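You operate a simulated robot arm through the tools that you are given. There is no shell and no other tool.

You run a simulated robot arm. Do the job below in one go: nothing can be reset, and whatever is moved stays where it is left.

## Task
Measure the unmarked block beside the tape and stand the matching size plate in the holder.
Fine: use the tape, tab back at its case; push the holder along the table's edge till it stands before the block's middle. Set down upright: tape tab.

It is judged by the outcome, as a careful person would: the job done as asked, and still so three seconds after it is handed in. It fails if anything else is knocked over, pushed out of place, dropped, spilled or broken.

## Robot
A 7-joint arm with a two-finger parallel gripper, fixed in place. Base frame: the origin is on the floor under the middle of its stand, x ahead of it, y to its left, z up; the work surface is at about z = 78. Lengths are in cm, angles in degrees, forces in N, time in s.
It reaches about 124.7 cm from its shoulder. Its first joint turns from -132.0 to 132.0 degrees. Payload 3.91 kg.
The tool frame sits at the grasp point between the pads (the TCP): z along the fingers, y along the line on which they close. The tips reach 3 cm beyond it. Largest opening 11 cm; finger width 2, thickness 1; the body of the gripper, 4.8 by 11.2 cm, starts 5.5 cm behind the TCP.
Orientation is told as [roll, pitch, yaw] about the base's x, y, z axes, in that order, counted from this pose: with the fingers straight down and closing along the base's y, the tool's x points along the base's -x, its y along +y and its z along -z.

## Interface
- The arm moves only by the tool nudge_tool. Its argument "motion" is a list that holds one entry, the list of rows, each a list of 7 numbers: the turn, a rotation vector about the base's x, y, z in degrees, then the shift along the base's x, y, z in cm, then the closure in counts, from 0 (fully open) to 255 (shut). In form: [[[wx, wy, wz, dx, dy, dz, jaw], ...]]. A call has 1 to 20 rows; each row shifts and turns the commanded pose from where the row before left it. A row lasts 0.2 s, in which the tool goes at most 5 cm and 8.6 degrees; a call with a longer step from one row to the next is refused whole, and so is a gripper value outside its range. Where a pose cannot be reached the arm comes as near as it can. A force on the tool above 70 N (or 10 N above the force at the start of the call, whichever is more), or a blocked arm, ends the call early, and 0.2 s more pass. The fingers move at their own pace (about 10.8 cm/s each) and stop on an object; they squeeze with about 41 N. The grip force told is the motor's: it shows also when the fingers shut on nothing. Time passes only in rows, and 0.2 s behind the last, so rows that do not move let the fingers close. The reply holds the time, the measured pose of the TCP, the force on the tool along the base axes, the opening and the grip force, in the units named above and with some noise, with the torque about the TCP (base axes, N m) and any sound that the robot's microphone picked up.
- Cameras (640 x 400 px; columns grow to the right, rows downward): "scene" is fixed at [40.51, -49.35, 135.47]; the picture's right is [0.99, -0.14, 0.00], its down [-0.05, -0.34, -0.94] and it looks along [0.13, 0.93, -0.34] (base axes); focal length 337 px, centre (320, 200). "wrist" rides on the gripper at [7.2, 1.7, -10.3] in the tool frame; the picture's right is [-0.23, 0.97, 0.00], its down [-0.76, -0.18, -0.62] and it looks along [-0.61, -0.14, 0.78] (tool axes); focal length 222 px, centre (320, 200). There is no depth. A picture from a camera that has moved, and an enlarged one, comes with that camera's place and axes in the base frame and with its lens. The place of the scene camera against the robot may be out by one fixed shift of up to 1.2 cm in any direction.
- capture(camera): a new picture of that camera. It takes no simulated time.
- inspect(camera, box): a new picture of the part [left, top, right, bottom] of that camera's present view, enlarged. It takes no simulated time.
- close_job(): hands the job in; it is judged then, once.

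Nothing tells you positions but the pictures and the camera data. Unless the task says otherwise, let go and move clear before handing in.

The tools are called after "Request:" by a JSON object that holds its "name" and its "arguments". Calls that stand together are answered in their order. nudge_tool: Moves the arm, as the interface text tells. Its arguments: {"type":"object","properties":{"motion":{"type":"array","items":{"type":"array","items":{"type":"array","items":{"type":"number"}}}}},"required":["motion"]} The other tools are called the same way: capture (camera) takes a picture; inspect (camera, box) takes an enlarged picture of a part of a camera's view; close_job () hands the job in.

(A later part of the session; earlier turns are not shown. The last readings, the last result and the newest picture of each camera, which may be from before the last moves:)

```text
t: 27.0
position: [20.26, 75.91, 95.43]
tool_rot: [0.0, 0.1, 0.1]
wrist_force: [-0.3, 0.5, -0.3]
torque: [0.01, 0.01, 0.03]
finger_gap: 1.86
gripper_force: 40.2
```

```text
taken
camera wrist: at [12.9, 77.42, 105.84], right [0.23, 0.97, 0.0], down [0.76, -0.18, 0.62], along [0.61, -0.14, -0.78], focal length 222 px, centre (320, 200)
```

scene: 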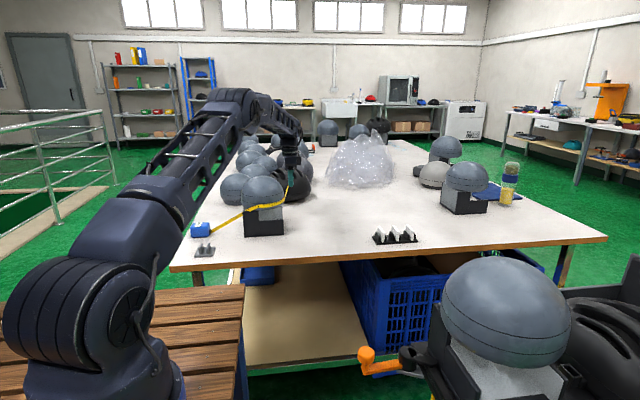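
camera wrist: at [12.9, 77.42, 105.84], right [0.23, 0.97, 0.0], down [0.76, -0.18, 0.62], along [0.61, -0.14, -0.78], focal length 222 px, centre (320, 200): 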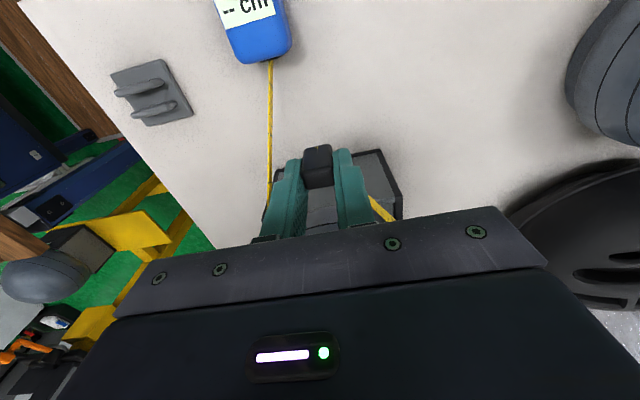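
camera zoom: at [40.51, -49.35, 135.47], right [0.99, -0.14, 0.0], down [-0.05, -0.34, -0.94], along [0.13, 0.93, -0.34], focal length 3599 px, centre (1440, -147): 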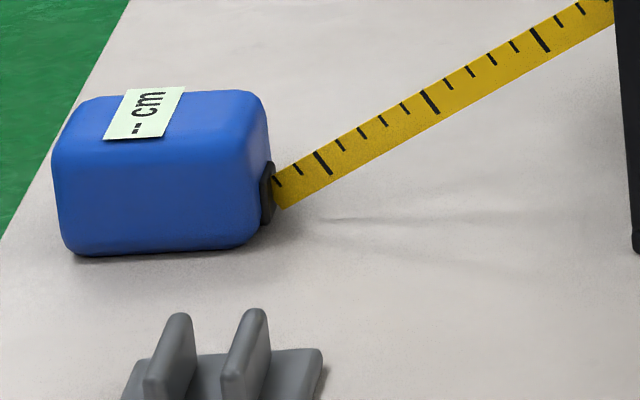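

The loop is drawn around the block and the label still shows "-- cm". I'll bring the tab back to its home spot at the case, lower it to the height where I picked it up, and check the label.

Request:
{"name": "nudge_tool", "arguments": {"motion": [[[0, 0, 0, -0.5, -2, 0, 255], [0, 0, 0, -0.4, -1.7, -1, 255], [0, 0, 0, 0, 0, -3, 255], [0, 0, 0, 0, 0, -3, 255], [0, 0, 0, 0, 0, -3, 255], [0, 0, 0, 0, 0, -2, 255], [0, 0, 0, 0, 0, -1, 255], [0, 0, 0, 0, 0, 0, 255]]]}}

Request:
{"name": "inspect", "arguments": {"camera": "scene", "box": [185, 215, 245, 250]}}

Request:
{"name": "capture", "arguments": {"camera": "wrist"}}

Request:
{"name": "inspect", "arguments": {"camera": "scene", "box": [170, 150, 350, 270]}}

```text
t: 28.8
position: [19.55, 72.03, 82.37]
tool_rot: [0.0, -0.1, 0.1]
wrist_force: [0.0, 0.1, 0.5]
torque: [0.03, -0.01, 0.0]
finger_gap: 1.85
gripper_force: 41.6
```

```text
10.67 times, centred on (215, 232) of scene
camera zoom: at [40.51, -49.35, 135.47], right [0.99, -0.14, 0.0], down [-0.05, -0.34, -0.94], along [0.13, 0.93, -0.34], focal length 3599 px, centre (1440, -147)
```

zoom: 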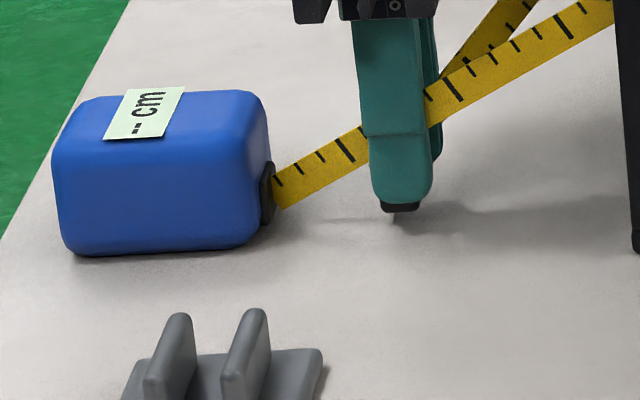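

```text
taken
camera wrist: at [12.14, 73.68, 92.72], right [0.23, 0.97, 0.0], down [0.76, -0.18, 0.62], along [0.61, -0.14, -0.78], focal length 222 px, centre (320, 200)
```

wrist: 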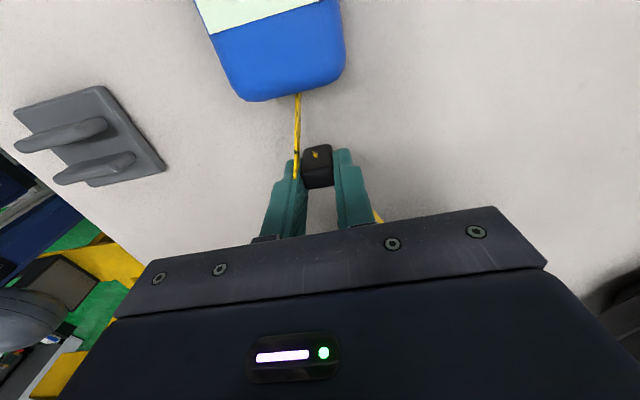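

```text
3.33 times, centred on (260, 210) of scene
camera zoom: at [40.51, -49.35, 135.47], right [0.99, -0.14, 0.0], down [-0.05, -0.34, -0.94], along [0.13, 0.93, -0.34], focal length 1125 px, centre (520, 167)
```

zoom: 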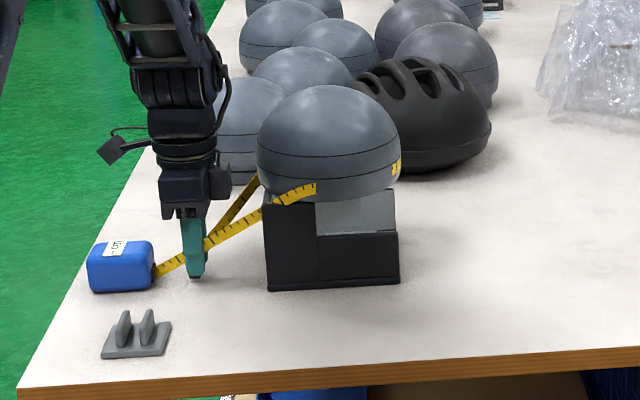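

The label hasn't changed yet. I'll set the tab down the last half centimetre and give it a moment, still gripped, to see whether a reading appears.

Request:
{"name": "nudge_tool", "arguments": {"motion": [[[0, 0, 0, -0.1, 0, -0.5, 255], [0, 0, 0, 0, 0, 0, 255], [0, 0, 0, 0, 0, 0, 255], [0, 0, 0, 0, 0, 0, 255], [0, 0, 0, 0, 0, 0, 255]]]}}

Request:
{"name": "inspect", "arguments": {"camera": "scene", "box": [185, 215, 245, 250]}}

Request:
{"name": "inspect", "arguments": {"camera": "wrist", "box": [180, 0, 400, 210]}}

```text
t: 30.0
position: [19.3, 72.07, 81.81]
tool_rot: [-0.1, 0.0, 0.1]
wrist_force: [-0.6, 0.0, 3.6]
torque: [-0.03, 0.03, 0.02]
finger_gap: 1.86
gripper_force: 41.0
```

```text
10.67 times, centred on (215, 232) of scene
camera zoom: at [40.51, -49.35, 135.47], right [0.99, -0.14, 0.0], down [-0.05, -0.34, -0.94], along [0.13, 0.93, -0.34], focal length 3599 px, centre (1440, -147)
```

zoom: 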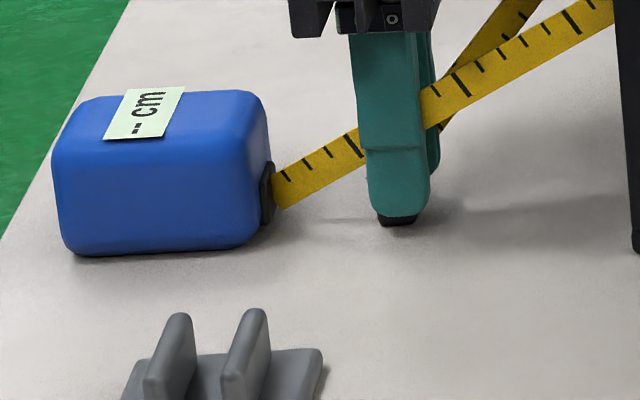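

```text
1.90 times, centred on (290, 105) of wrist
camera zoom: at [12.0, 73.68, 92.21], right [0.23, 0.97, 0.0], down [0.76, -0.18, 0.62], along [0.61, -0.14, -0.78], focal length 423 px, centre (377, 381)
```

zoom: 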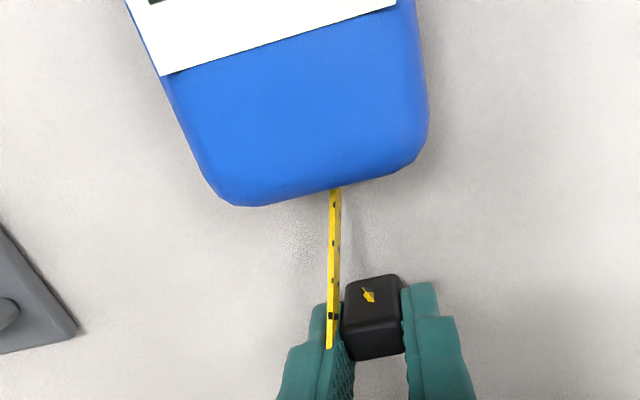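

The tab rests on the table (3.6 N contact). I'll open the fingers a little and check the label again.

Request:
{"name": "nudge_tool", "arguments": {"motion": [[[0, 0, 0, 0, 0, 0, 170], [0, 0, 0, 0, 0, 0, 170], [0, 0, 0, 0, 0, 0, 170]]]}}

Request:
{"name": "inspect", "arguments": {"camera": "scene", "box": [185, 215, 245, 250]}}

Request:
{"name": "capture", "arguments": {"camera": "wrist"}}

```text
t: 30.8
position: [19.42, 72.07, 81.73]
tool_rot: [0.0, 0.0, 0.1]
wrist_force: [-0.6, -0.2, -0.4]
torque: [-0.02, 0.01, -0.01]
finger_gap: 3.66
gripper_force: 0.1
```

```text
10.67 times, centred on (215, 232) of scene
camera zoom: at [40.51, -49.35, 135.47], right [0.99, -0.14, 0.0], down [-0.05, -0.34, -0.94], along [0.13, 0.93, -0.34], focal length 3599 px, centre (1440, -147)
```

zoom: 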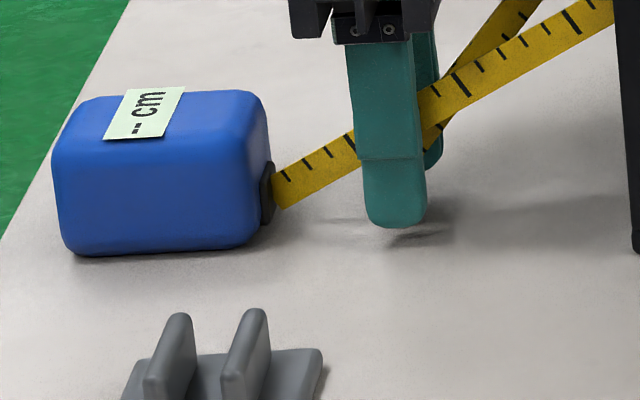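

```text
taken
camera wrist: at [12.0, 73.68, 92.2], right [0.23, 0.97, 0.0], down [0.76, -0.18, 0.62], along [0.61, -0.14, -0.78], focal length 222 px, centre (320, 200)
```

wrist: 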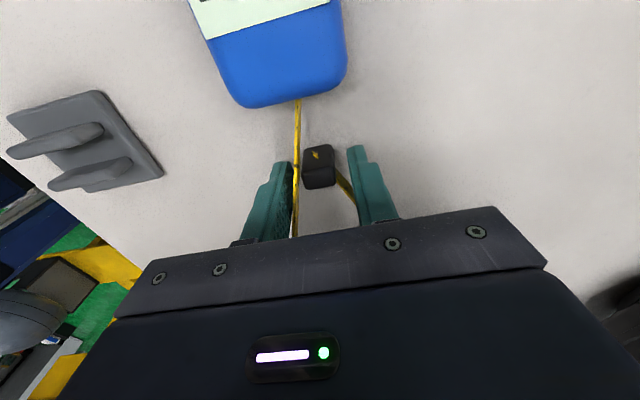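

Still no number. I'll let go fully and back straight up, then check whether the reading appears once the tab stands free.

Request:
{"name": "nudge_tool", "arguments": {"motion": [[[0, 0, 0, 0, 0, 0, 140], [0, 0, 0, 0, 0, 2, 140], [0, 0, 0, 0, 0, 4, 140], [0, 0, 0, 0, 0, 4, 140], [0, 0, 0, 0, 0, 4, 140], [0, 0, 0, -3, 0, 3, 140], [0, 0, 0, -4, 0, 1, 140], [0, 0, 0, -2, 0, 0, 140]]]}}

Request:
{"name": "capture", "arguments": {"camera": "wrist"}}

Request:
{"name": "inspect", "arguments": {"camera": "wrist", "box": [230, 20, 430, 230]}}

Request:
{"name": "inspect", "arguments": {"camera": "scene", "box": [170, 150, 350, 270]}}

```text
t: 32.6
position: [10.23, 72.25, 100.01]
tool_rot: [0.0, -0.1, 0.0]
wrist_force: [0.0, -0.5, -1.1]
torque: [0.03, 0.03, 0.0]
finger_gap: 4.97
gripper_force: 0.0
```

```text
taken
camera wrist: at [2.96, 73.88, 110.32], right [0.23, 0.97, 0.0], down [0.76, -0.18, 0.62], along [0.61, -0.14, -0.78], focal length 222 px, centre (320, 200)
```

wrist: 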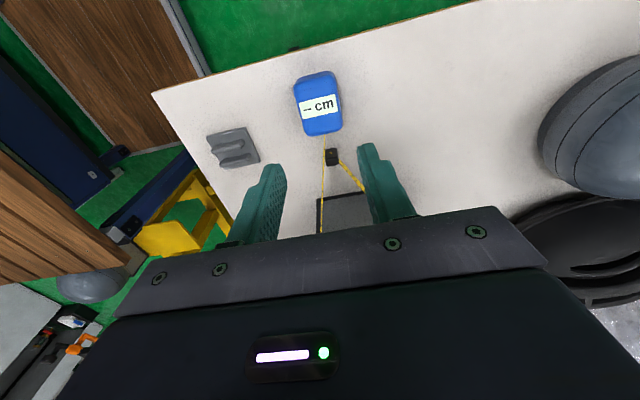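

```text
1.90 times, centred on (330, 125) of wrist
camera zoom: at [2.96, 73.88, 110.32], right [0.23, 0.97, 0.0], down [0.76, -0.18, 0.62], along [0.61, -0.14, -0.78], focal length 423 px, centre (301, 343)
```

zoom: 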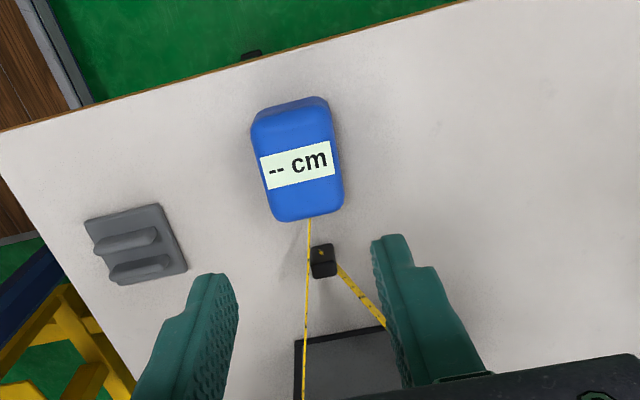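

```text
3.33 times, centred on (260, 210) of scene
camera zoom: at [40.51, -49.35, 135.47], right [0.99, -0.14, 0.0], down [-0.05, -0.34, -0.94], along [0.13, 0.93, -0.34], focal length 1125 px, centre (520, 167)
```

zoom: 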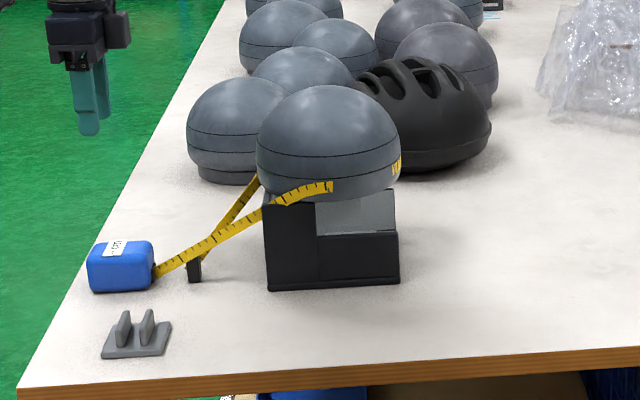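

The tab stands free by the case and the loop is around the block, but there's still no number. The tab may need to be closer to the case mouth, so I'll re-grip it and slide it in about 1.3 cm.

Request:
{"name": "nudge_tool", "arguments": {"motion": [[[0, 0, 0, 3, 0, 0, 140], [0, 0, 0, 4, 0, 0, 140], [0, 0, 0, 2, -0.15, -3, 140], [0, 0, 0, 0, 0, -4, 140], [0, 0, 0, 0, 0, -4, 140], [0, 0, 0, 0, 0, -4, 140], [0, 0, 0, 0, 0, -2, 140], [0, 0, 0, 0, 0, -1, 140], [0, 0, 0, 0, 0, 0, 140]]]}}

Request:
{"name": "capture", "arguments": {"camera": "wrist"}}

Request:
{"name": "inspect", "arguments": {"camera": "scene", "box": [185, 210, 245, 250]}}

```text
t: 34.6
position: [19.3, 71.82, 81.78]
tool_rot: [0.0, 0.1, 0.0]
wrist_force: [-0.8, 0.8, -0.2]
torque: [0.02, 0.04, 0.0]
finger_gap: 4.97
gripper_force: 0.1
```

```text
taken
camera wrist: at [12.01, 73.47, 92.11], right [0.23, 0.97, 0.0], down [0.76, -0.18, 0.62], along [0.61, -0.14, -0.78], focal length 222 px, centre (320, 200)
```

wrist: 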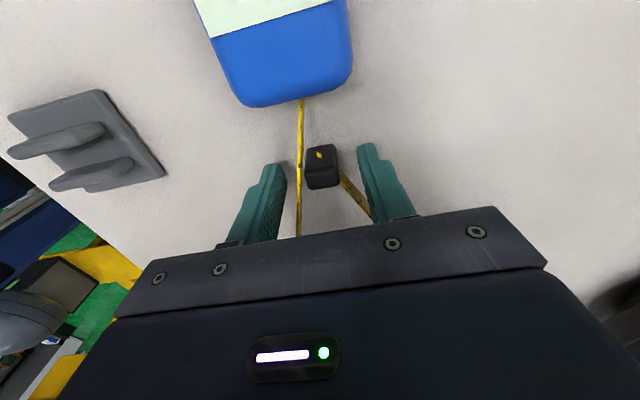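

```text
10.00 times, centred on (215, 230) of scene
camera zoom: at [40.51, -49.35, 135.47], right [0.99, -0.14, 0.0], down [-0.05, -0.34, -0.94], along [0.13, 0.93, -0.34], focal length 3374 px, centre (1370, -100)
```

zoom: 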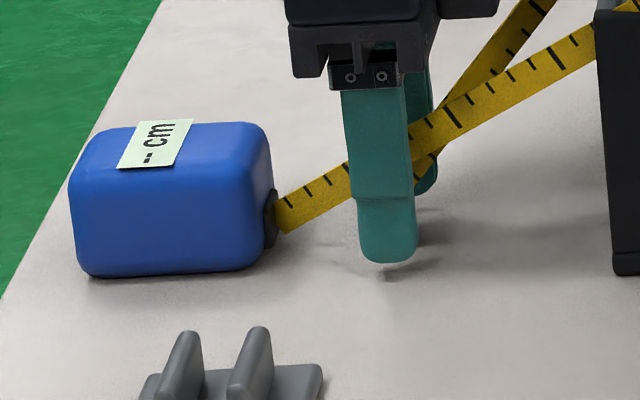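

Request:
{"name": "nudge_tool", "arguments": {"motion": [[[0, 0, 0, 0, 0.15, 0, 255], [0, 0, 0, 0, 0, 0, 255], [0, 0, 0, 0, 0, 0, 255], [0, 0, 0, 0, 0, 0.3, 255], [0, 0, 0, -0.5, 0, 0, 255], [0, 0, 0, -0.5, 0, 0, 255], [0, 0, 0, -0.3, 0, 0, 255], [0, 0, 0, 0, 0, 0, 255]]]}}

Request:
{"name": "inspect", "arguments": {"camera": "scene", "box": [185, 210, 245, 250]}}

Request:
{"name": "capture", "arguments": {"camera": "wrist"}}

```text
t: 36.4
position: [17.9, 72.1, 82.17]
tool_rot: [0.0, 0.0, 0.0]
wrist_force: [0.4, -0.2, -0.2]
torque: [0.0, -0.03, 0.02]
finger_gap: 1.86
gripper_force: 40.4
```

```text
10.00 times, centred on (215, 230) of scene
camera zoom: at [40.51, -49.35, 135.47], right [0.99, -0.14, 0.0], down [-0.05, -0.34, -0.94], along [0.13, 0.93, -0.34], focal length 3374 px, centre (1370, -100)
```

zoom: 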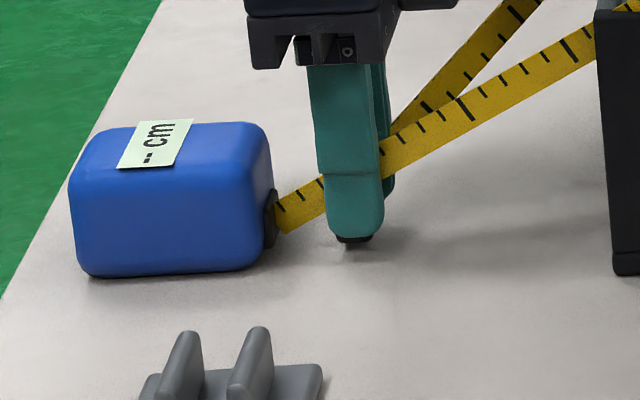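

```text
taken
camera wrist: at [10.59, 73.64, 92.46], right [0.23, 0.97, 0.0], down [0.76, -0.18, 0.62], along [0.61, -0.14, -0.78], focal length 222 px, centre (320, 200)
```

wrist: 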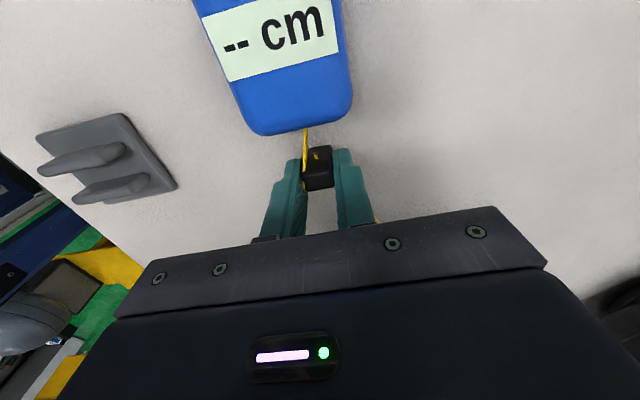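

Still "--" with the tab almost at the mouth. I'll look closely at how the tape lies on the block.

Request:
{"name": "inspect", "arguments": {"camera": "scene", "box": [225, 165, 305, 225]}}

Request:
{"name": "inspect", "arguments": {"camera": "scene", "box": [425, 150, 525, 220]}}

```text
6.67 times, centred on (265, 195) of scene
camera zoom: at [40.51, -49.35, 135.47], right [0.99, -0.14, 0.0], down [-0.05, -0.34, -0.94], along [0.13, 0.93, -0.34], focal length 2250 px, centre (687, 233)
```

zoom: 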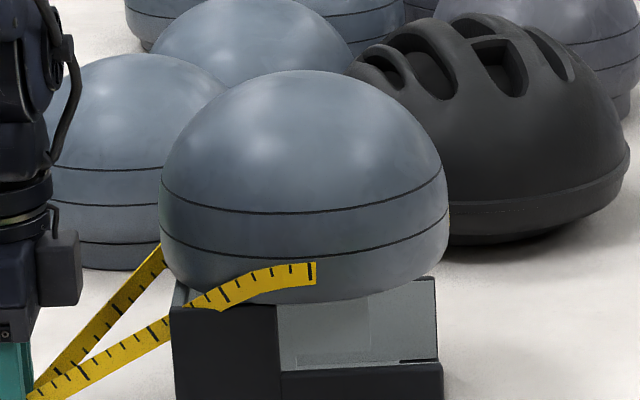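

```text
5.71 times, centred on (475, 185) of scene
camera zoom: at [40.51, -49.35, 135.47], right [0.99, -0.14, 0.0], down [-0.05, -0.34, -0.94], along [0.13, 0.93, -0.34], focal length 1928 px, centre (-566, 286)
```

zoom: 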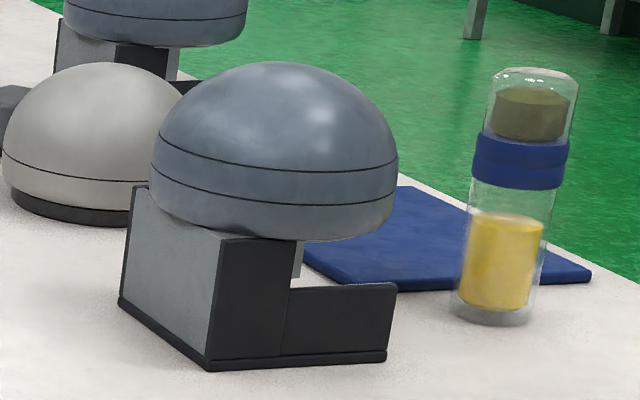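

The tape lies on the block, if a bit low on the near side. Before redoing the wrap I'll run a cheap check: set the tab down right at the mouth, release it, and see if the reading appears.

Request:
{"name": "nudge_tool", "arguments": {"motion": [[[0, 0, 0, 0, 0, -0.35, 255], [0, 0, 0, 0, 0, 0, 255], [0, 0, 0, 0, 0, 0, 170], [0, 0, 0, 0, 0, 0, 170], [0, 0, 0, 0, 0, 0, 170], [0, 0, 0, 0, 0, 0, 170]]]}}

Request:
{"name": "capture", "arguments": {"camera": "wrist"}}

Request:
{"name": "inspect", "arguments": {"camera": "scene", "box": [185, 210, 245, 250]}}

```text
t: 37.8
position: [18.03, 72.05, 81.69]
tool_rot: [-0.1, 0.0, 0.1]
wrist_force: [-0.3, -1.3, 0.4]
torque: [-0.01, -0.01, 0.02]
finger_gap: 3.66
gripper_force: 0.0
```

```text
taken
camera wrist: at [10.67, 73.58, 92.11], right [0.23, 0.97, 0.0], down [0.76, -0.18, 0.62], along [0.61, -0.14, -0.78], focal length 222 px, centre (320, 200)
```

wrist: 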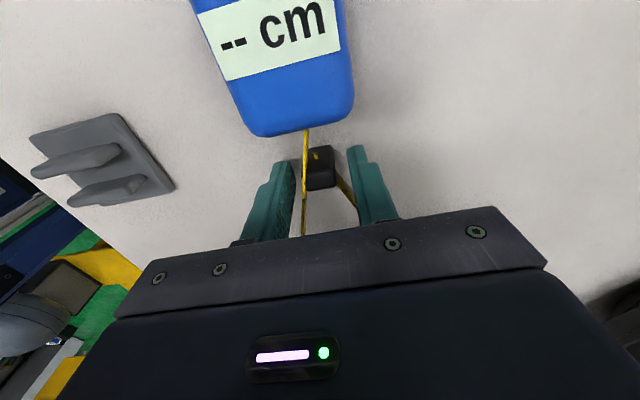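

```text
10.00 times, centred on (215, 230) of scene
camera zoom: at [40.51, -49.35, 135.47], right [0.99, -0.14, 0.0], down [-0.05, -0.34, -0.94], along [0.13, 0.93, -0.34], focal length 3374 px, centre (1370, -100)
```

zoom: 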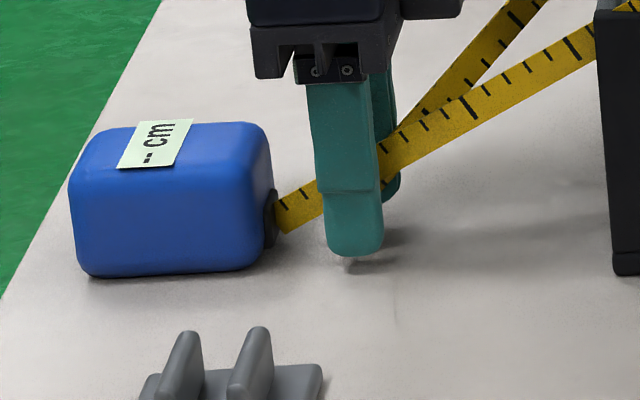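

Still nothing, so the wrap itself probably isn't being accepted. I'll back off and look at the loop around the block from above.

Request:
{"name": "nudge_tool", "arguments": {"motion": [[[0, 0, 0, 0, 0, 0, 140], [0, 0, 0, 0, 0, 2, 140], [0, 0, 0, 0, 0, 4, 140], [0, 0, 0, 0, 0, 4, 140], [0, 0, 0, 0, 0, 4.5, 140], [0, 0, 0, 0, 0, 4.5, 140], [0, 0, 0, 0, 1, 4.5, 140], [0, 0, 0, 0, 2, 4.5, 140], [0, 0, 0, 0, 2, 4.5, 140], [0, 0, 0, 0, 0, 0, 140]]]}}

Request:
{"name": "capture", "arguments": {"camera": "wrist"}}

Request:
{"name": "inspect", "arguments": {"camera": "wrist", "box": [250, 40, 450, 230]}}

```text
t: 40.0
position: [18.11, 76.93, 114.2]
tool_rot: [0.0, 0.0, 0.1]
wrist_force: [-0.2, -0.5, 0.8]
torque: [0.03, -0.06, 0.02]
finger_gap: 4.94
gripper_force: 0.1
```

```text
taken
camera wrist: at [10.76, 78.57, 124.71], right [0.23, 0.97, 0.0], down [0.76, -0.18, 0.62], along [0.61, -0.14, -0.78], focal length 222 px, centre (320, 200)
```

wrist: 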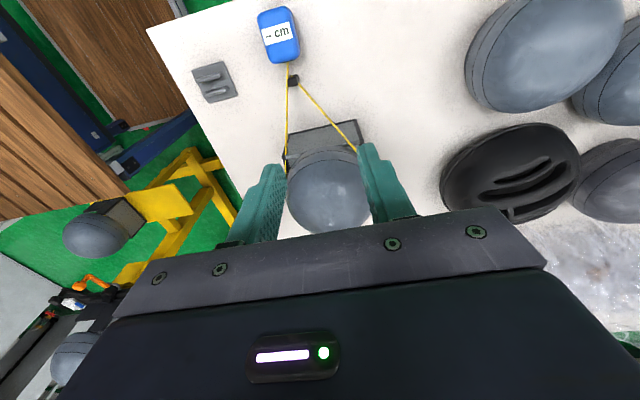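

```text
2.11 times, centred on (350, 135) of wrist
camera zoom: at [10.76, 78.57, 124.71], right [0.23, 0.97, 0.0], down [0.76, -0.18, 0.62], along [0.61, -0.14, -0.78], focal length 468 px, centre (257, 337)
```

zoom: 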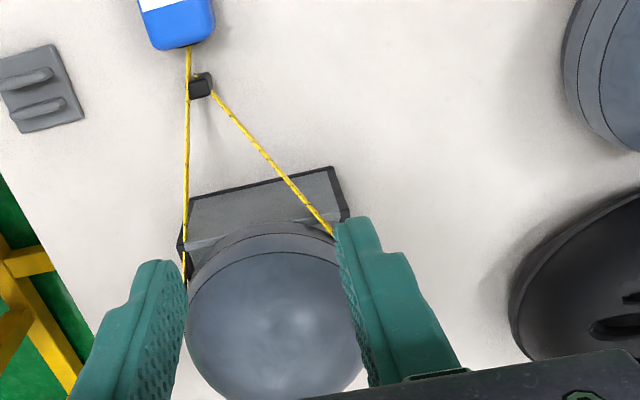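

The loop is a taut band around the dome with both ends running down to the case. I'll pick the tab up again and carry it a bit further round at band height, crossing past the start, and watch whether a reading comes up.

Request:
{"name": "nudge_tool", "arguments": {"motion": [[[0, 0, 0, 0, -2, -4.5, 140], [0, 0, 0, 0, -2, -4.5, 140], [0, 0, 0, -0.1, -0.9, -4.5, 140], [0, 0, 0, 0, 0, -4.5, 140], [0, 0, 0, 0, 0, -4.5, 140], [0, 0, 0, 0, 0, -4.5, 140], [0, 0, 0, 0, 0, -3.5, 140], [0, 0, 0, 0, 0, -2, 140], [0, 0, 0, 0, 0, 0, 140], [0, 0, 0, 0, 0, 0, 255], [0, 0, 0, 0, 0, 0, 255], [0, 0, 0, 0, 0, 0, 255]]]}}

Request:
{"name": "capture", "arguments": {"camera": "wrist"}}

```text
t: 42.6
position: [17.84, 72.05, 81.88]
tool_rot: [0.1, 0.0, 0.1]
wrist_force: [-0.4, 0.5, 1.1]
torque: [-0.01, 0.03, 0.03]
finger_gap: 1.85
gripper_force: 41.1
```

```text
taken
camera wrist: at [10.57, 73.63, 92.19], right [0.23, 0.97, 0.0], down [0.76, -0.18, 0.62], along [0.61, -0.14, -0.78], focal length 222 px, centre (320, 200)
```

wrist: 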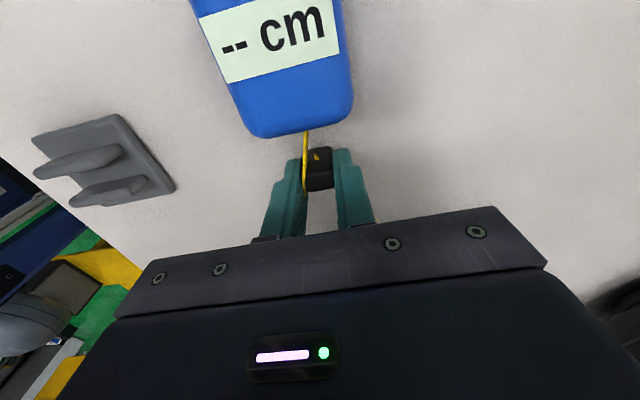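

Request:
{"name": "nudge_tool", "arguments": {"motion": [[[0, 0, 0, 0, 0, 1.5, 255], [0, 0, 0, 0, 0, 3, 255], [0, 0, 0, 0, 0, 4, 255], [0, 0, 0, 0, 0, 4, 255], [0, 0, 0, 2, -1.7, 0.9, 255], [0, 0, 0, 2, -1.6, 0, 255], [0, 0, 0, 2.4, -2.1, 0, 255], [0, 0, 0, 2.2, -2.3, 0, 255], [0, 0, 0, 0, 0, 0, 255]]]}}

Request:
{"name": "inspect", "arguments": {"camera": "scene", "box": [185, 165, 305, 255]}}

Request:
{"name": "capture", "arguments": {"camera": "wrist"}}

```text
t: 44.6
position: [26.34, 64.46, 95.06]
tool_rot: [0.0, 0.1, 0.2]
wrist_force: [0.9, 0.1, 0.1]
torque: [0.0, 0.02, 0.01]
finger_gap: 1.89
gripper_force: 40.8
```

```text
4.44 times, centred on (245, 210) of scene
camera zoom: at [40.51, -49.35, 135.47], right [0.99, -0.14, 0.0], down [-0.05, -0.34, -0.94], along [0.13, 0.93, -0.34], focal length 1500 px, centre (653, 156)
```

zoom: 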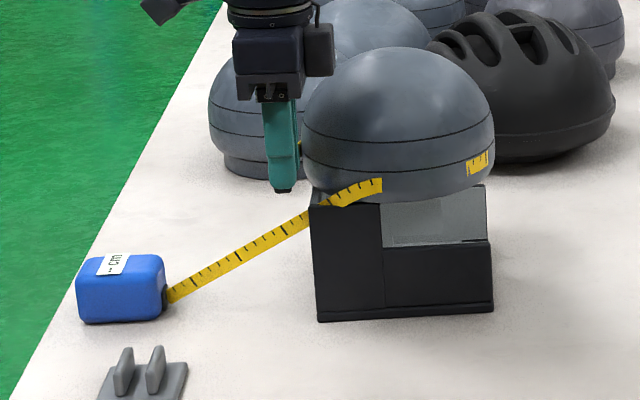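

```text
taken
camera wrist: at [19.05, 66.13, 105.51], right [0.23, 0.97, 0.0], down [0.76, -0.18, 0.62], along [0.61, -0.14, -0.78], focal length 222 px, centre (320, 200)
```

wrist: 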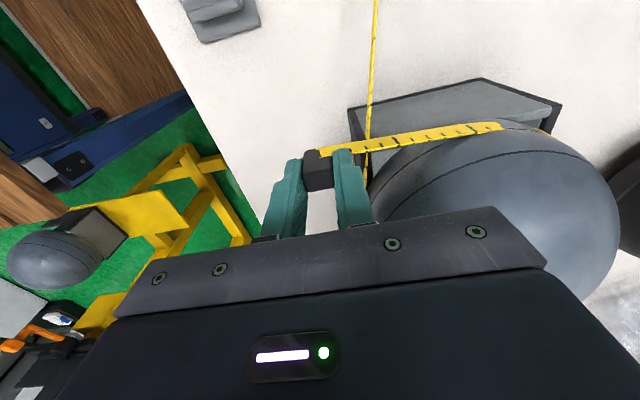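

The tape now laps the block on its left side at line height, but the label is still "--". I'll go a bit further round the front to see whether a full contact wrap triggers it.

Request:
{"name": "nudge_tool", "arguments": {"motion": [[[0, 0, 0, 2.7, -1.9, 0, 255], [0, 0, 0, 3.0, -1.2, 0, 255], [0, 0, 0, 3.4, -0.4, 0, 255], [0, 0, 0, 0, 0, 0, 255]]]}}

Request:
{"name": "inspect", "arguments": {"camera": "scene", "box": [185, 165, 305, 255]}}

Request:
{"name": "capture", "arguments": {"camera": "wrist"}}

```text
t: 45.6
position: [35.59, 60.85, 95.16]
tool_rot: [-0.1, 0.0, 0.0]
wrist_force: [-0.4, -0.2, -0.7]
torque: [0.04, -0.02, -0.03]
finger_gap: 1.87
gripper_force: 41.1
```

```text
4.44 times, centred on (245, 210) of scene
camera zoom: at [40.51, -49.35, 135.47], right [0.99, -0.14, 0.0], down [-0.05, -0.34, -0.94], along [0.13, 0.93, -0.34], focal length 1500 px, centre (653, 156)
```

zoom: 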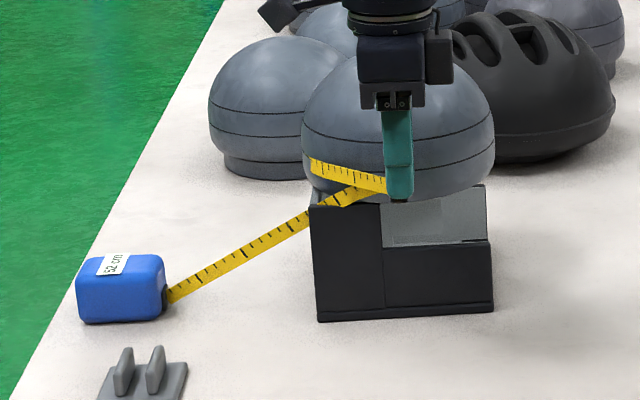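

```text
taken
camera wrist: at [28.21, 62.43, 105.61], right [0.23, 0.97, 0.0], down [0.76, -0.18, 0.62], along [0.61, -0.14, -0.78], focal length 222 px, centre (320, 200)
```

wrist: 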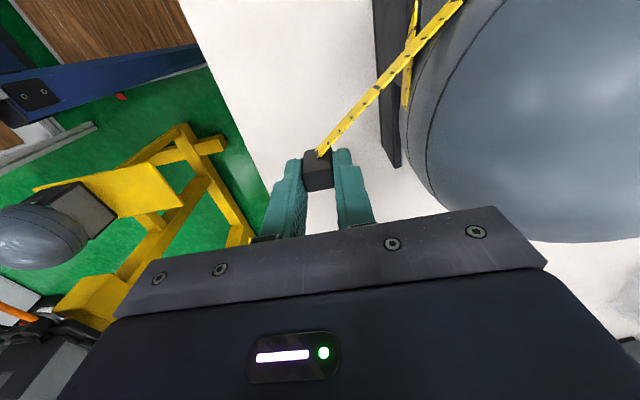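

The label has changed, apparently to "52 cm". I'll zoom in to read it properly.

Request:
{"name": "inspect", "arguments": {"camera": "scene", "box": [195, 218, 225, 238]}}

Request:
{"name": "inspect", "arguments": {"camera": "scene", "box": [185, 215, 245, 250]}}

```text
16.00 times, centred on (210, 228) of scene
camera zoom: at [40.51, -49.35, 135.47], right [0.99, -0.14, 0.0], down [-0.05, -0.34, -0.94], along [0.13, 0.93, -0.34], focal length 5399 px, centre (2080, -248)
```

zoom: 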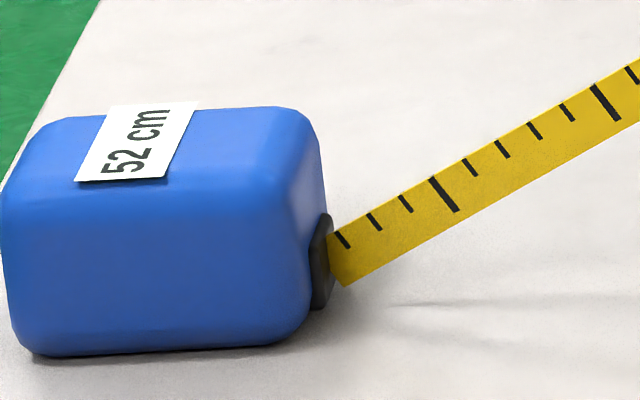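

```text
10.67 times, centred on (215, 232) of scene
camera zoom: at [40.51, -49.35, 135.47], right [0.99, -0.14, 0.0], down [-0.05, -0.34, -0.94], along [0.13, 0.93, -0.34], focal length 3599 px, centre (1440, -147)
```

zoom: 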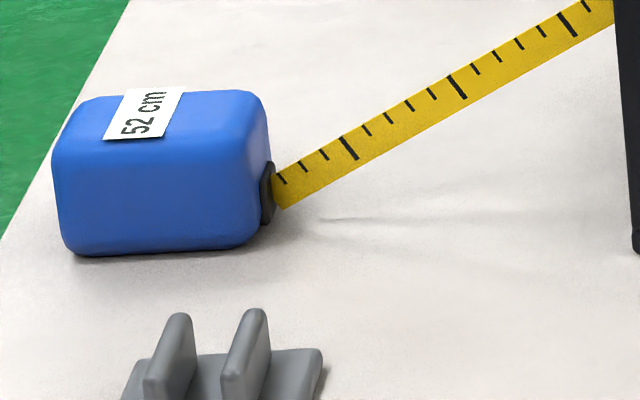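

The tape reads 52 cm, which matches what I estimated by eye, so the 52 plate (nearest rack slot, x≈79.8) is the one. Next I'll unwind the tape by retracing the path so the tab goes back to its case with nothing around the block.

Request:
{"name": "nudge_tool", "arguments": {"motion": [[[0, 0, 0, -3.4, 0.4, 0, 255], [0, 0, 0, -3.0, 1.2, 0, 255], [0, 0, 0, -2.7, 1.9, 0, 255], [0, 0, 0, -2.3, 2.2, 0, 255], [0, 0, 0, -2.0, 2.6, 0, 255], [0, 0, 0, -1.2, 3.1, 0, 255], [0, 0, 0, -0.5, 3.3, 0, 255], [0, 0, 0, 0, 0, 0, 255]]]}}

Request:
{"name": "inspect", "arguments": {"camera": "scene", "box": [185, 165, 305, 255]}}

```text
t: 47.4
position: [20.39, 75.68, 95.12]
tool_rot: [0.1, 0.0, 0.0]
wrist_force: [-0.2, -0.2, 0.1]
torque: [0.0, 0.02, 0.0]
finger_gap: 1.87
gripper_force: 40.5
```

```text
4.44 times, centred on (245, 210) of scene
camera zoom: at [40.51, -49.35, 135.47], right [0.99, -0.14, 0.0], down [-0.05, -0.34, -0.94], along [0.13, 0.93, -0.34], focal length 1500 px, centre (653, 156)
```

zoom: 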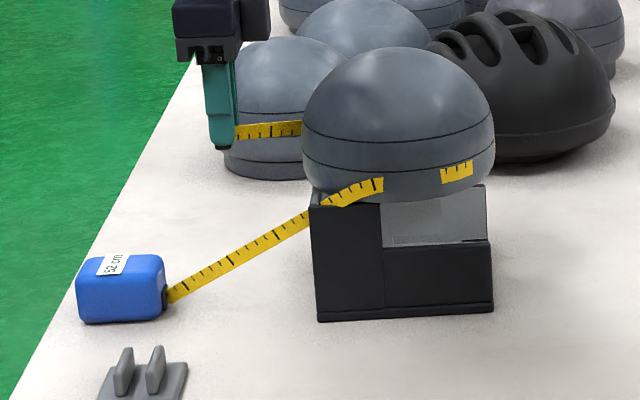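

The reading stays latched at 52 cm. I'll continue unwinding around the back to the right side.

Request:
{"name": "nudge_tool", "arguments": {"motion": [[[0, 0, 0, 0.5, 3.1, 0, 255], [0, 0, 0, 1.3, 3.2, 0, 255], [0, 0, 0, 1.8, 2.6, 0, 255], [0, 0, 0, 2.3, 2.2, 0, 255], [0, 0, 0, 2.6, 1.7, 0, 255], [0, 0, 0, 3.0, 0.9, 0, 255], [0, 0, 0, 3.1, 0.4, 0, 255], [0, 0, 0, 3.1, -0.1, 0, 255], [0, 0, 0, 3.0, -0.8, 0, 255], [0, 0, 0, 2.8, -1.5, 0, 255], [0, 0, 0, 2.4, -2.0, 0, 255], [0, 0, 0, 1.9, -2.45, 0, 255], [0, 0, 0, 1.4, -2.85, 0, 255], [0, 0, 0, 0.75, -3.0, 0, 255], [0, 0, 0, 0.15, -3.1, 0, 255], [0, 0, 0, 0, 0, 0, 255]]]}}

Request:
{"name": "inspect", "arguments": {"camera": "scene", "box": [170, 140, 350, 270]}}

```text
t: 50.8
position: [50.35, 74.05, 95.31]
tool_rot: [0.1, 0.0, 0.1]
wrist_force: [0.1, -0.9, -0.1]
torque: [-0.02, 0.01, -0.03]
finger_gap: 1.85
gripper_force: 41.0
```

```text
3.08 times, centred on (260, 205) of scene
camera zoom: at [40.51, -49.35, 135.47], right [0.99, -0.14, 0.0], down [-0.05, -0.34, -0.94], along [0.13, 0.93, -0.34], focal length 1038 px, centre (505, 185)
```

zoom: 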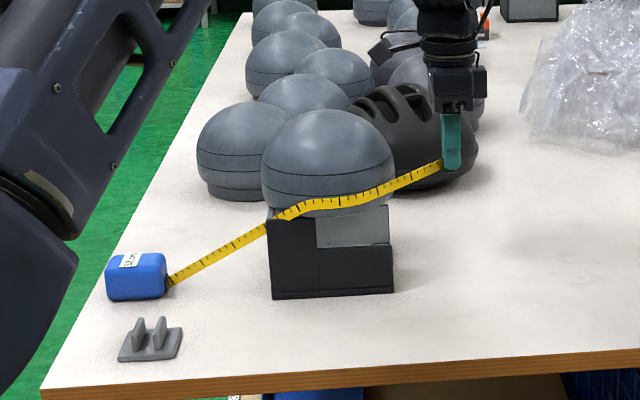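

Request:
{"name": "nudge_tool", "arguments": {"motion": [[[0, 0, 0, -0.6, -3.1, 0, 255], [0, 0, 0, -1.2, -2.9, 0, 255], [0, 0, 0, -1.7, -2.6, 0, 255], [0, 0, 0, -2.3, -2.2, 0, 255], [0, 0, 0, -2.6, -1.7, 0, 255], [0, 0, 0, -3.0, -1.1, 0, 255], [0, 0, 0, -3.1, -0.5, 0, 255], [0, 0, 0, -3.1, 0.2, 0, 255], [0, 0, 0, -3.0, 0.9, 0, 255], [0, 0, 0, -2.8, 1.5, 0, 255], [0, 0, 0, -2.4, 2.0, 0, 255], [0, 0, 0, -1.9, 2.45, 0, 255], [0, 0, 0, -1.9, 2.6, 0, 255], [0, 0, 0, -1.55, 2.35, 0, 255], [0, 0, 0, 0, 0, -4, 255], [0, 0, 0, 0, 0, -4, 255], [0, 0, 0, 0, 0, -3, 255], [0, 0, 0, 0, 0, -1.5, 255], [0, 0, 0, 0, 0, 0, 255]]]}}

Request:
{"name": "inspect", "arguments": {"camera": "scene", "box": [170, 150, 350, 270]}}

Request:
{"name": "capture", "arguments": {"camera": "wrist"}}

```text
t: 54.8
position: [19.43, 71.86, 82.56]
tool_rot: [0.0, 0.1, 0.0]
wrist_force: [0.0, 0.0, -0.2]
torque: [-0.03, -0.02, 0.01]
finger_gap: 1.86
gripper_force: 40.9
```

```text
3.33 times, centred on (260, 210) of scene
camera zoom: at [40.51, -49.35, 135.47], right [0.99, -0.14, 0.0], down [-0.05, -0.34, -0.94], along [0.13, 0.93, -0.34], focal length 1125 px, centre (520, 167)
```

zoom: 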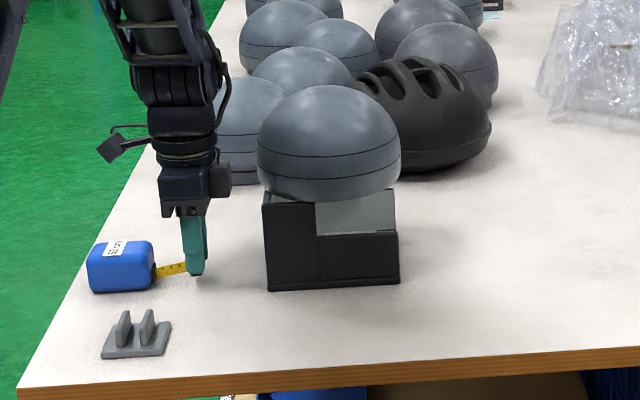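

```text
taken
camera wrist: at [12.18, 73.49, 93.04], right [0.23, 0.97, 0.0], down [0.76, -0.18, 0.62], along [0.61, -0.14, -0.78], focal length 222 px, centre (320, 200)
```

wrist: 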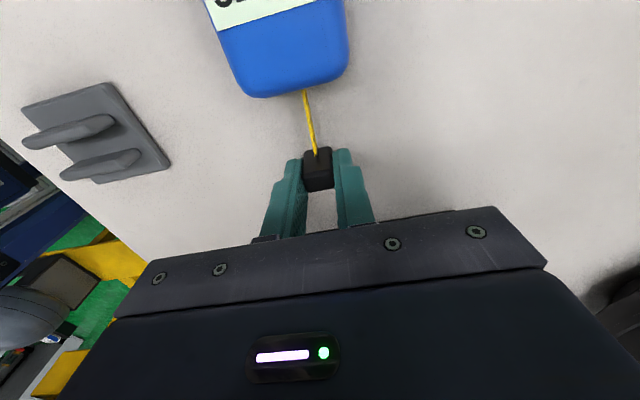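

The tape is unwound and the tab is over its home spot. I'll lower it gently, release and retreat upward.

Request:
{"name": "nudge_tool", "arguments": {"motion": [[[0, 0, 0, 0, 0, -0.4, 255], [0, 0, 0, 0, 0, -0.2, 255], [0, 0, 0, 0, 0, -0.15, 255], [0, 0, 0, 0, 0, 0, 255]]]}}

Request:
{"name": "inspect", "arguments": {"camera": "scene", "box": [185, 210, 245, 250]}}

```text
t: 55.8
position: [19.37, 71.77, 81.94]
tool_rot: [0.0, -0.1, 0.1]
wrist_force: [0.4, 0.8, -1.3]
torque: [0.01, -0.01, -0.04]
finger_gap: 1.87
gripper_force: 41.3
```

```text
10.00 times, centred on (215, 230) of scene
camera zoom: at [40.51, -49.35, 135.47], right [0.99, -0.14, 0.0], down [-0.05, -0.34, -0.94], along [0.13, 0.93, -0.34], focal length 3374 px, centre (1370, -100)
```

zoom: 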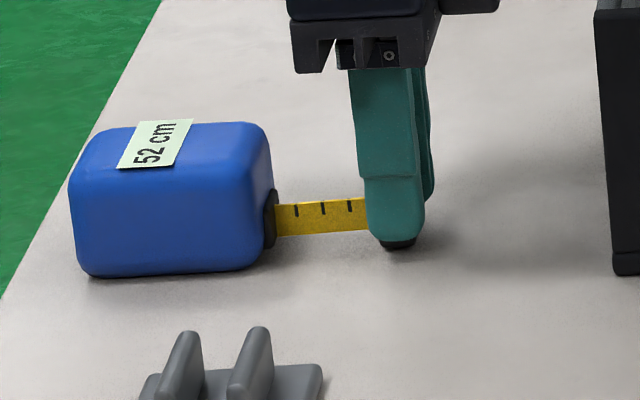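

Request:
{"name": "nudge_tool", "arguments": {"motion": [[[0, 0, 0, 0, 0, -0.12, 255], [0, 0, 0, 0, 0, 0, 255], [0, 0, 0, 0, 0, 0, 190], [0, 0, 0, 0, 0, 0, 170], [0, 0, 0, 0, 0, 0, 140], [0, 0, 0, 0, 0, 0, 140]]]}}

Request:
{"name": "capture", "arguments": {"camera": "wrist"}}

```text
t: 57.2
position: [19.3, 71.71, 81.74]
tool_rot: [0.0, 0.0, 0.1]
wrist_force: [0.1, -0.3, 0.1]
torque: [0.02, 0.0, 0.03]
finger_gap: 4.96
gripper_force: 0.0
```

```text
taken
camera wrist: at [12.13, 73.36, 92.17], right [0.23, 0.97, 0.0], down [0.76, -0.18, 0.62], along [0.61, -0.14, -0.78], focal length 222 px, centre (320, 200)
```

wrist: 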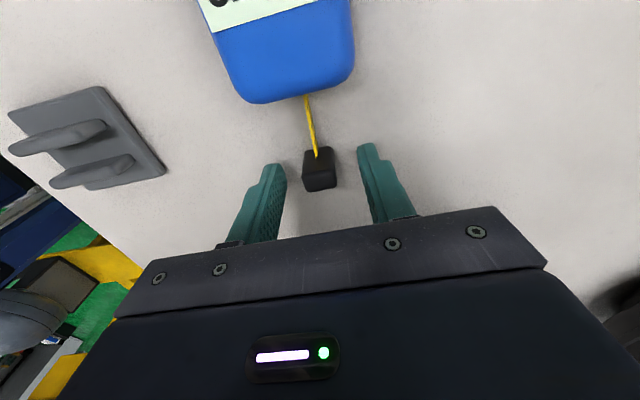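

The tab stands upright at its case with the label latched at 52 cm. Next is the holder: I'll rise and get a good close look at it.

Request:
{"name": "nudge_tool", "arguments": {"motion": [[[0, 0, 0, 0, 0, 2, 140], [0, 0, 0, 0, 0, 4, 140], [0, 0, 0, 0, 0, 4, 140], [0, 0, 0, 0, 0, 4, 140], [0, 0, 0, -4, -2, 1, 140], [0, 0, 0, -4, -3, 0, 140], [0, 0, 0, -4, -3, 0, 140], [0, 0, 0, -2, -3, 0, 140], [0, 0, 0, 0, 0, 0, 140]]]}}

Request:
{"name": "capture", "arguments": {"camera": "wrist"}}

Request:
{"name": "inspect", "arguments": {"camera": "wrist", "box": [240, 60, 400, 210]}}

Request:
{"name": "inspect", "arguments": {"camera": "scene", "box": [170, 210, 250, 270]}}

```text
t: 59.2
position: [5.19, 60.81, 96.57]
tool_rot: [0.1, 0.0, 0.0]
wrist_force: [0.6, -0.2, -0.2]
torque: [-0.01, 0.0, 0.0]
finger_gap: 4.96
gripper_force: 0.0
```

```text
taken
camera wrist: at [-2.15, 62.53, 106.96], right [0.23, 0.97, 0.0], down [0.76, -0.18, 0.62], along [0.61, -0.14, -0.78], focal length 222 px, centre (320, 200)
```

wrist: 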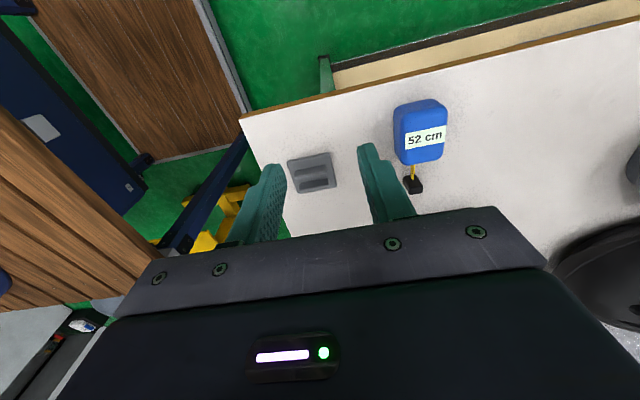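

```text
2.67 times, centred on (320, 135) of wrist
camera zoom: at [-2.15, 62.53, 106.96], right [0.23, 0.97, 0.0], down [0.76, -0.18, 0.62], along [0.61, -0.14, -0.78], focal length 592 px, centre (320, 373)
```

zoom: 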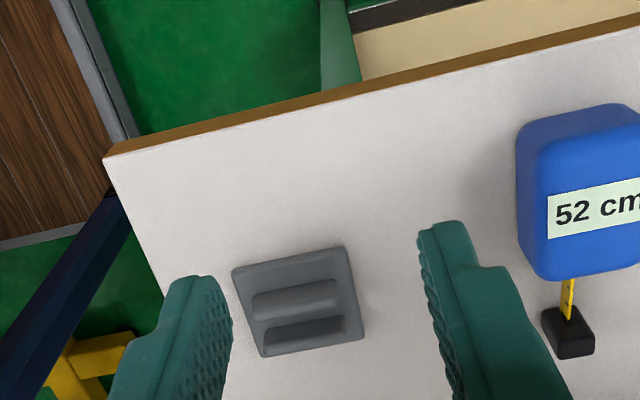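

```text
6.67 times, centred on (210, 240) of scene
camera zoom: at [40.51, -49.35, 135.47], right [0.99, -0.14, 0.0], down [-0.05, -0.34, -0.94], along [0.13, 0.93, -0.34], focal length 2250 px, centre (1053, -67)
```

zoom: 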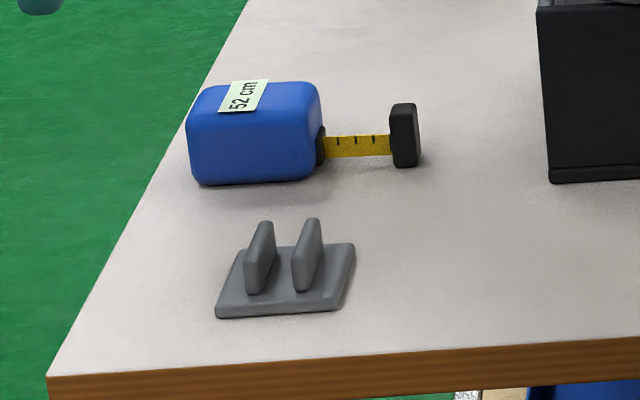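

The holder base spans x 12.0–18.1 and y 54.4–60.6, so it's centred at (15.1, 57.5) with its slot along y. I'll turn the gripper to yaw 90 and first take a frontal look at the block to pin down its middle in x.

Request:
{"name": "nudge_tool", "arguments": {"motion": [[[0, 0, 8.2, 2.6, -1.4, 0.8, 140], [0, 0, 8.2, 2.6, -1.4, 0.8, 140], [0, 0, 8.2, 2.6, -1.4, 0.8, 140], [0, 0, 8.2, 2.6, -1.4, 0.8, 140], [0, 0, 8.2, 2.6, -1.4, 0.8, 140], [0, 0, 8.2, 2.6, -1.4, 0.8, 140], [0, 0, 8.2, 2.6, -1.4, 0.8, 140], [0, 0, 8.2, 2.6, -1.4, 0.8, 140], [0, 0, 8.2, 2.6, -1.4, 0.8, 140], [0, 0, 8.2, 2.6, -1.4, 0.8, 140], [0, 0, 8.0, 2.6, -1.4, 0.8, 140], [0, 0, 0, 0, 0, 0, 140]]]}}

Request:
{"name": "capture", "arguments": {"camera": "wrist"}}

Request:
{"name": "inspect", "arguments": {"camera": "wrist", "box": [260, 60, 440, 220]}}

```text
t: 61.8
position: [34.31, 45.54, 105.76]
tool_rot: [0.0, 0.0, 90.2]
wrist_force: [0.1, 0.6, -0.6]
torque: [0.01, 0.02, 0.0]
finger_gap: 4.96
gripper_force: 0.1
```

```text
taken
camera wrist: at [32.47, 38.19, 116.08], right [-0.97, 0.22, 0.0], down [0.18, 0.76, 0.62], along [0.14, 0.61, -0.78], focal length 222 px, centre (320, 200)
```

wrist: 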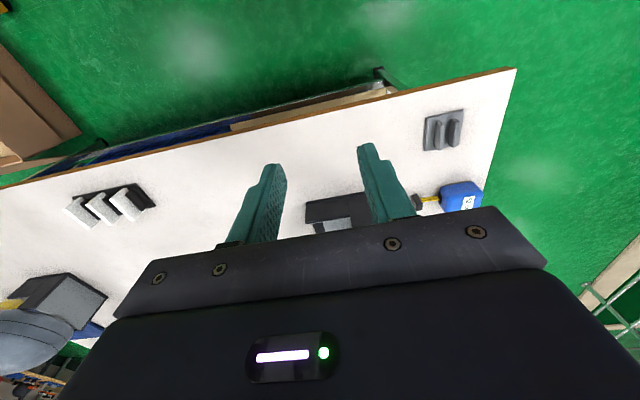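

```text
2.50 times, centred on (350, 140) of wrist
camera zoom: at [32.47, 38.19, 116.08], right [-0.97, 0.22, 0.0], down [0.18, 0.76, 0.62], along [0.14, 0.61, -0.78], focal length 555 px, centre (245, 350)
```

zoom: 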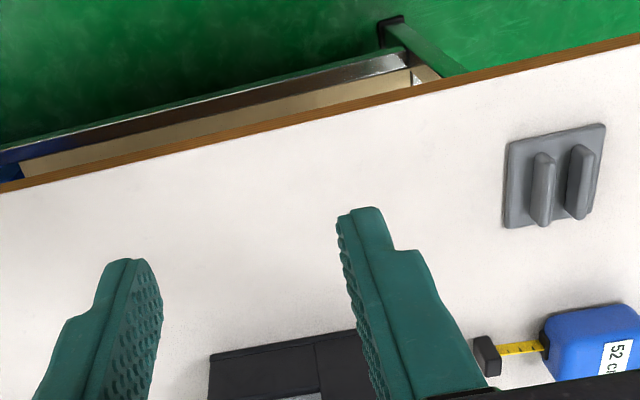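

Request:
{"name": "nudge_tool", "arguments": {"motion": [[[0, 0, 0, -1.8, 4, 2, 60], [0, 0, 0, -1.8, 4, 2, 0], [0, 0, 0, 0, 3, 2, 0], [0, 0, 0, 0, 0, 2, 0], [0, 0, 0, 0, 0, 0, 0]]]}}

Request:
{"name": "capture", "arguments": {"camera": "wrist"}}

Request:
{"name": "inspect", "arguments": {"camera": "wrist", "box": [240, 40, 430, 220]}}

```text
t: 63.0
position: [30.5, 56.6, 113.69]
tool_rot: [-0.1, 0.1, 90.1]
wrist_force: [0.0, 0.5, -0.1]
torque: [-0.01, -0.01, -0.01]
finger_gap: 10.98
gripper_force: 0.0
```

```text
taken
camera wrist: at [28.69, 49.27, 124.08], right [-0.97, 0.23, 0.0], down [0.18, 0.76, 0.62], along [0.14, 0.61, -0.78], focal length 222 px, centre (320, 200)
```

wrist: 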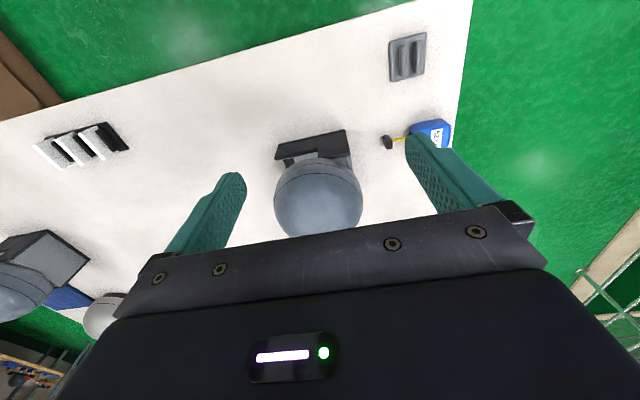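

```text
2.22 times, centred on (335, 130) of wrist
camera zoom: at [28.69, 49.27, 124.08], right [-0.97, 0.23, 0.0], down [0.18, 0.76, 0.62], along [0.14, 0.61, -0.78], focal length 494 px, centre (287, 356)
```

zoom: 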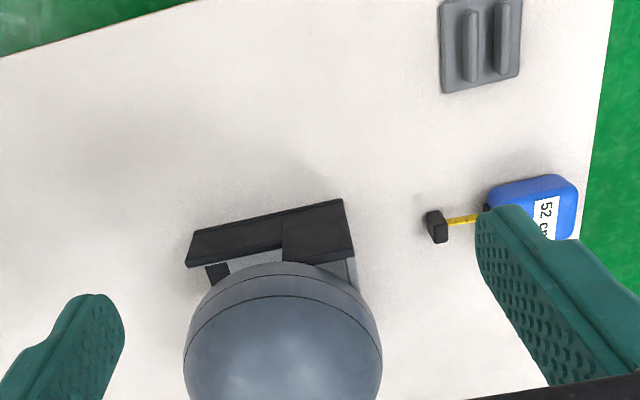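

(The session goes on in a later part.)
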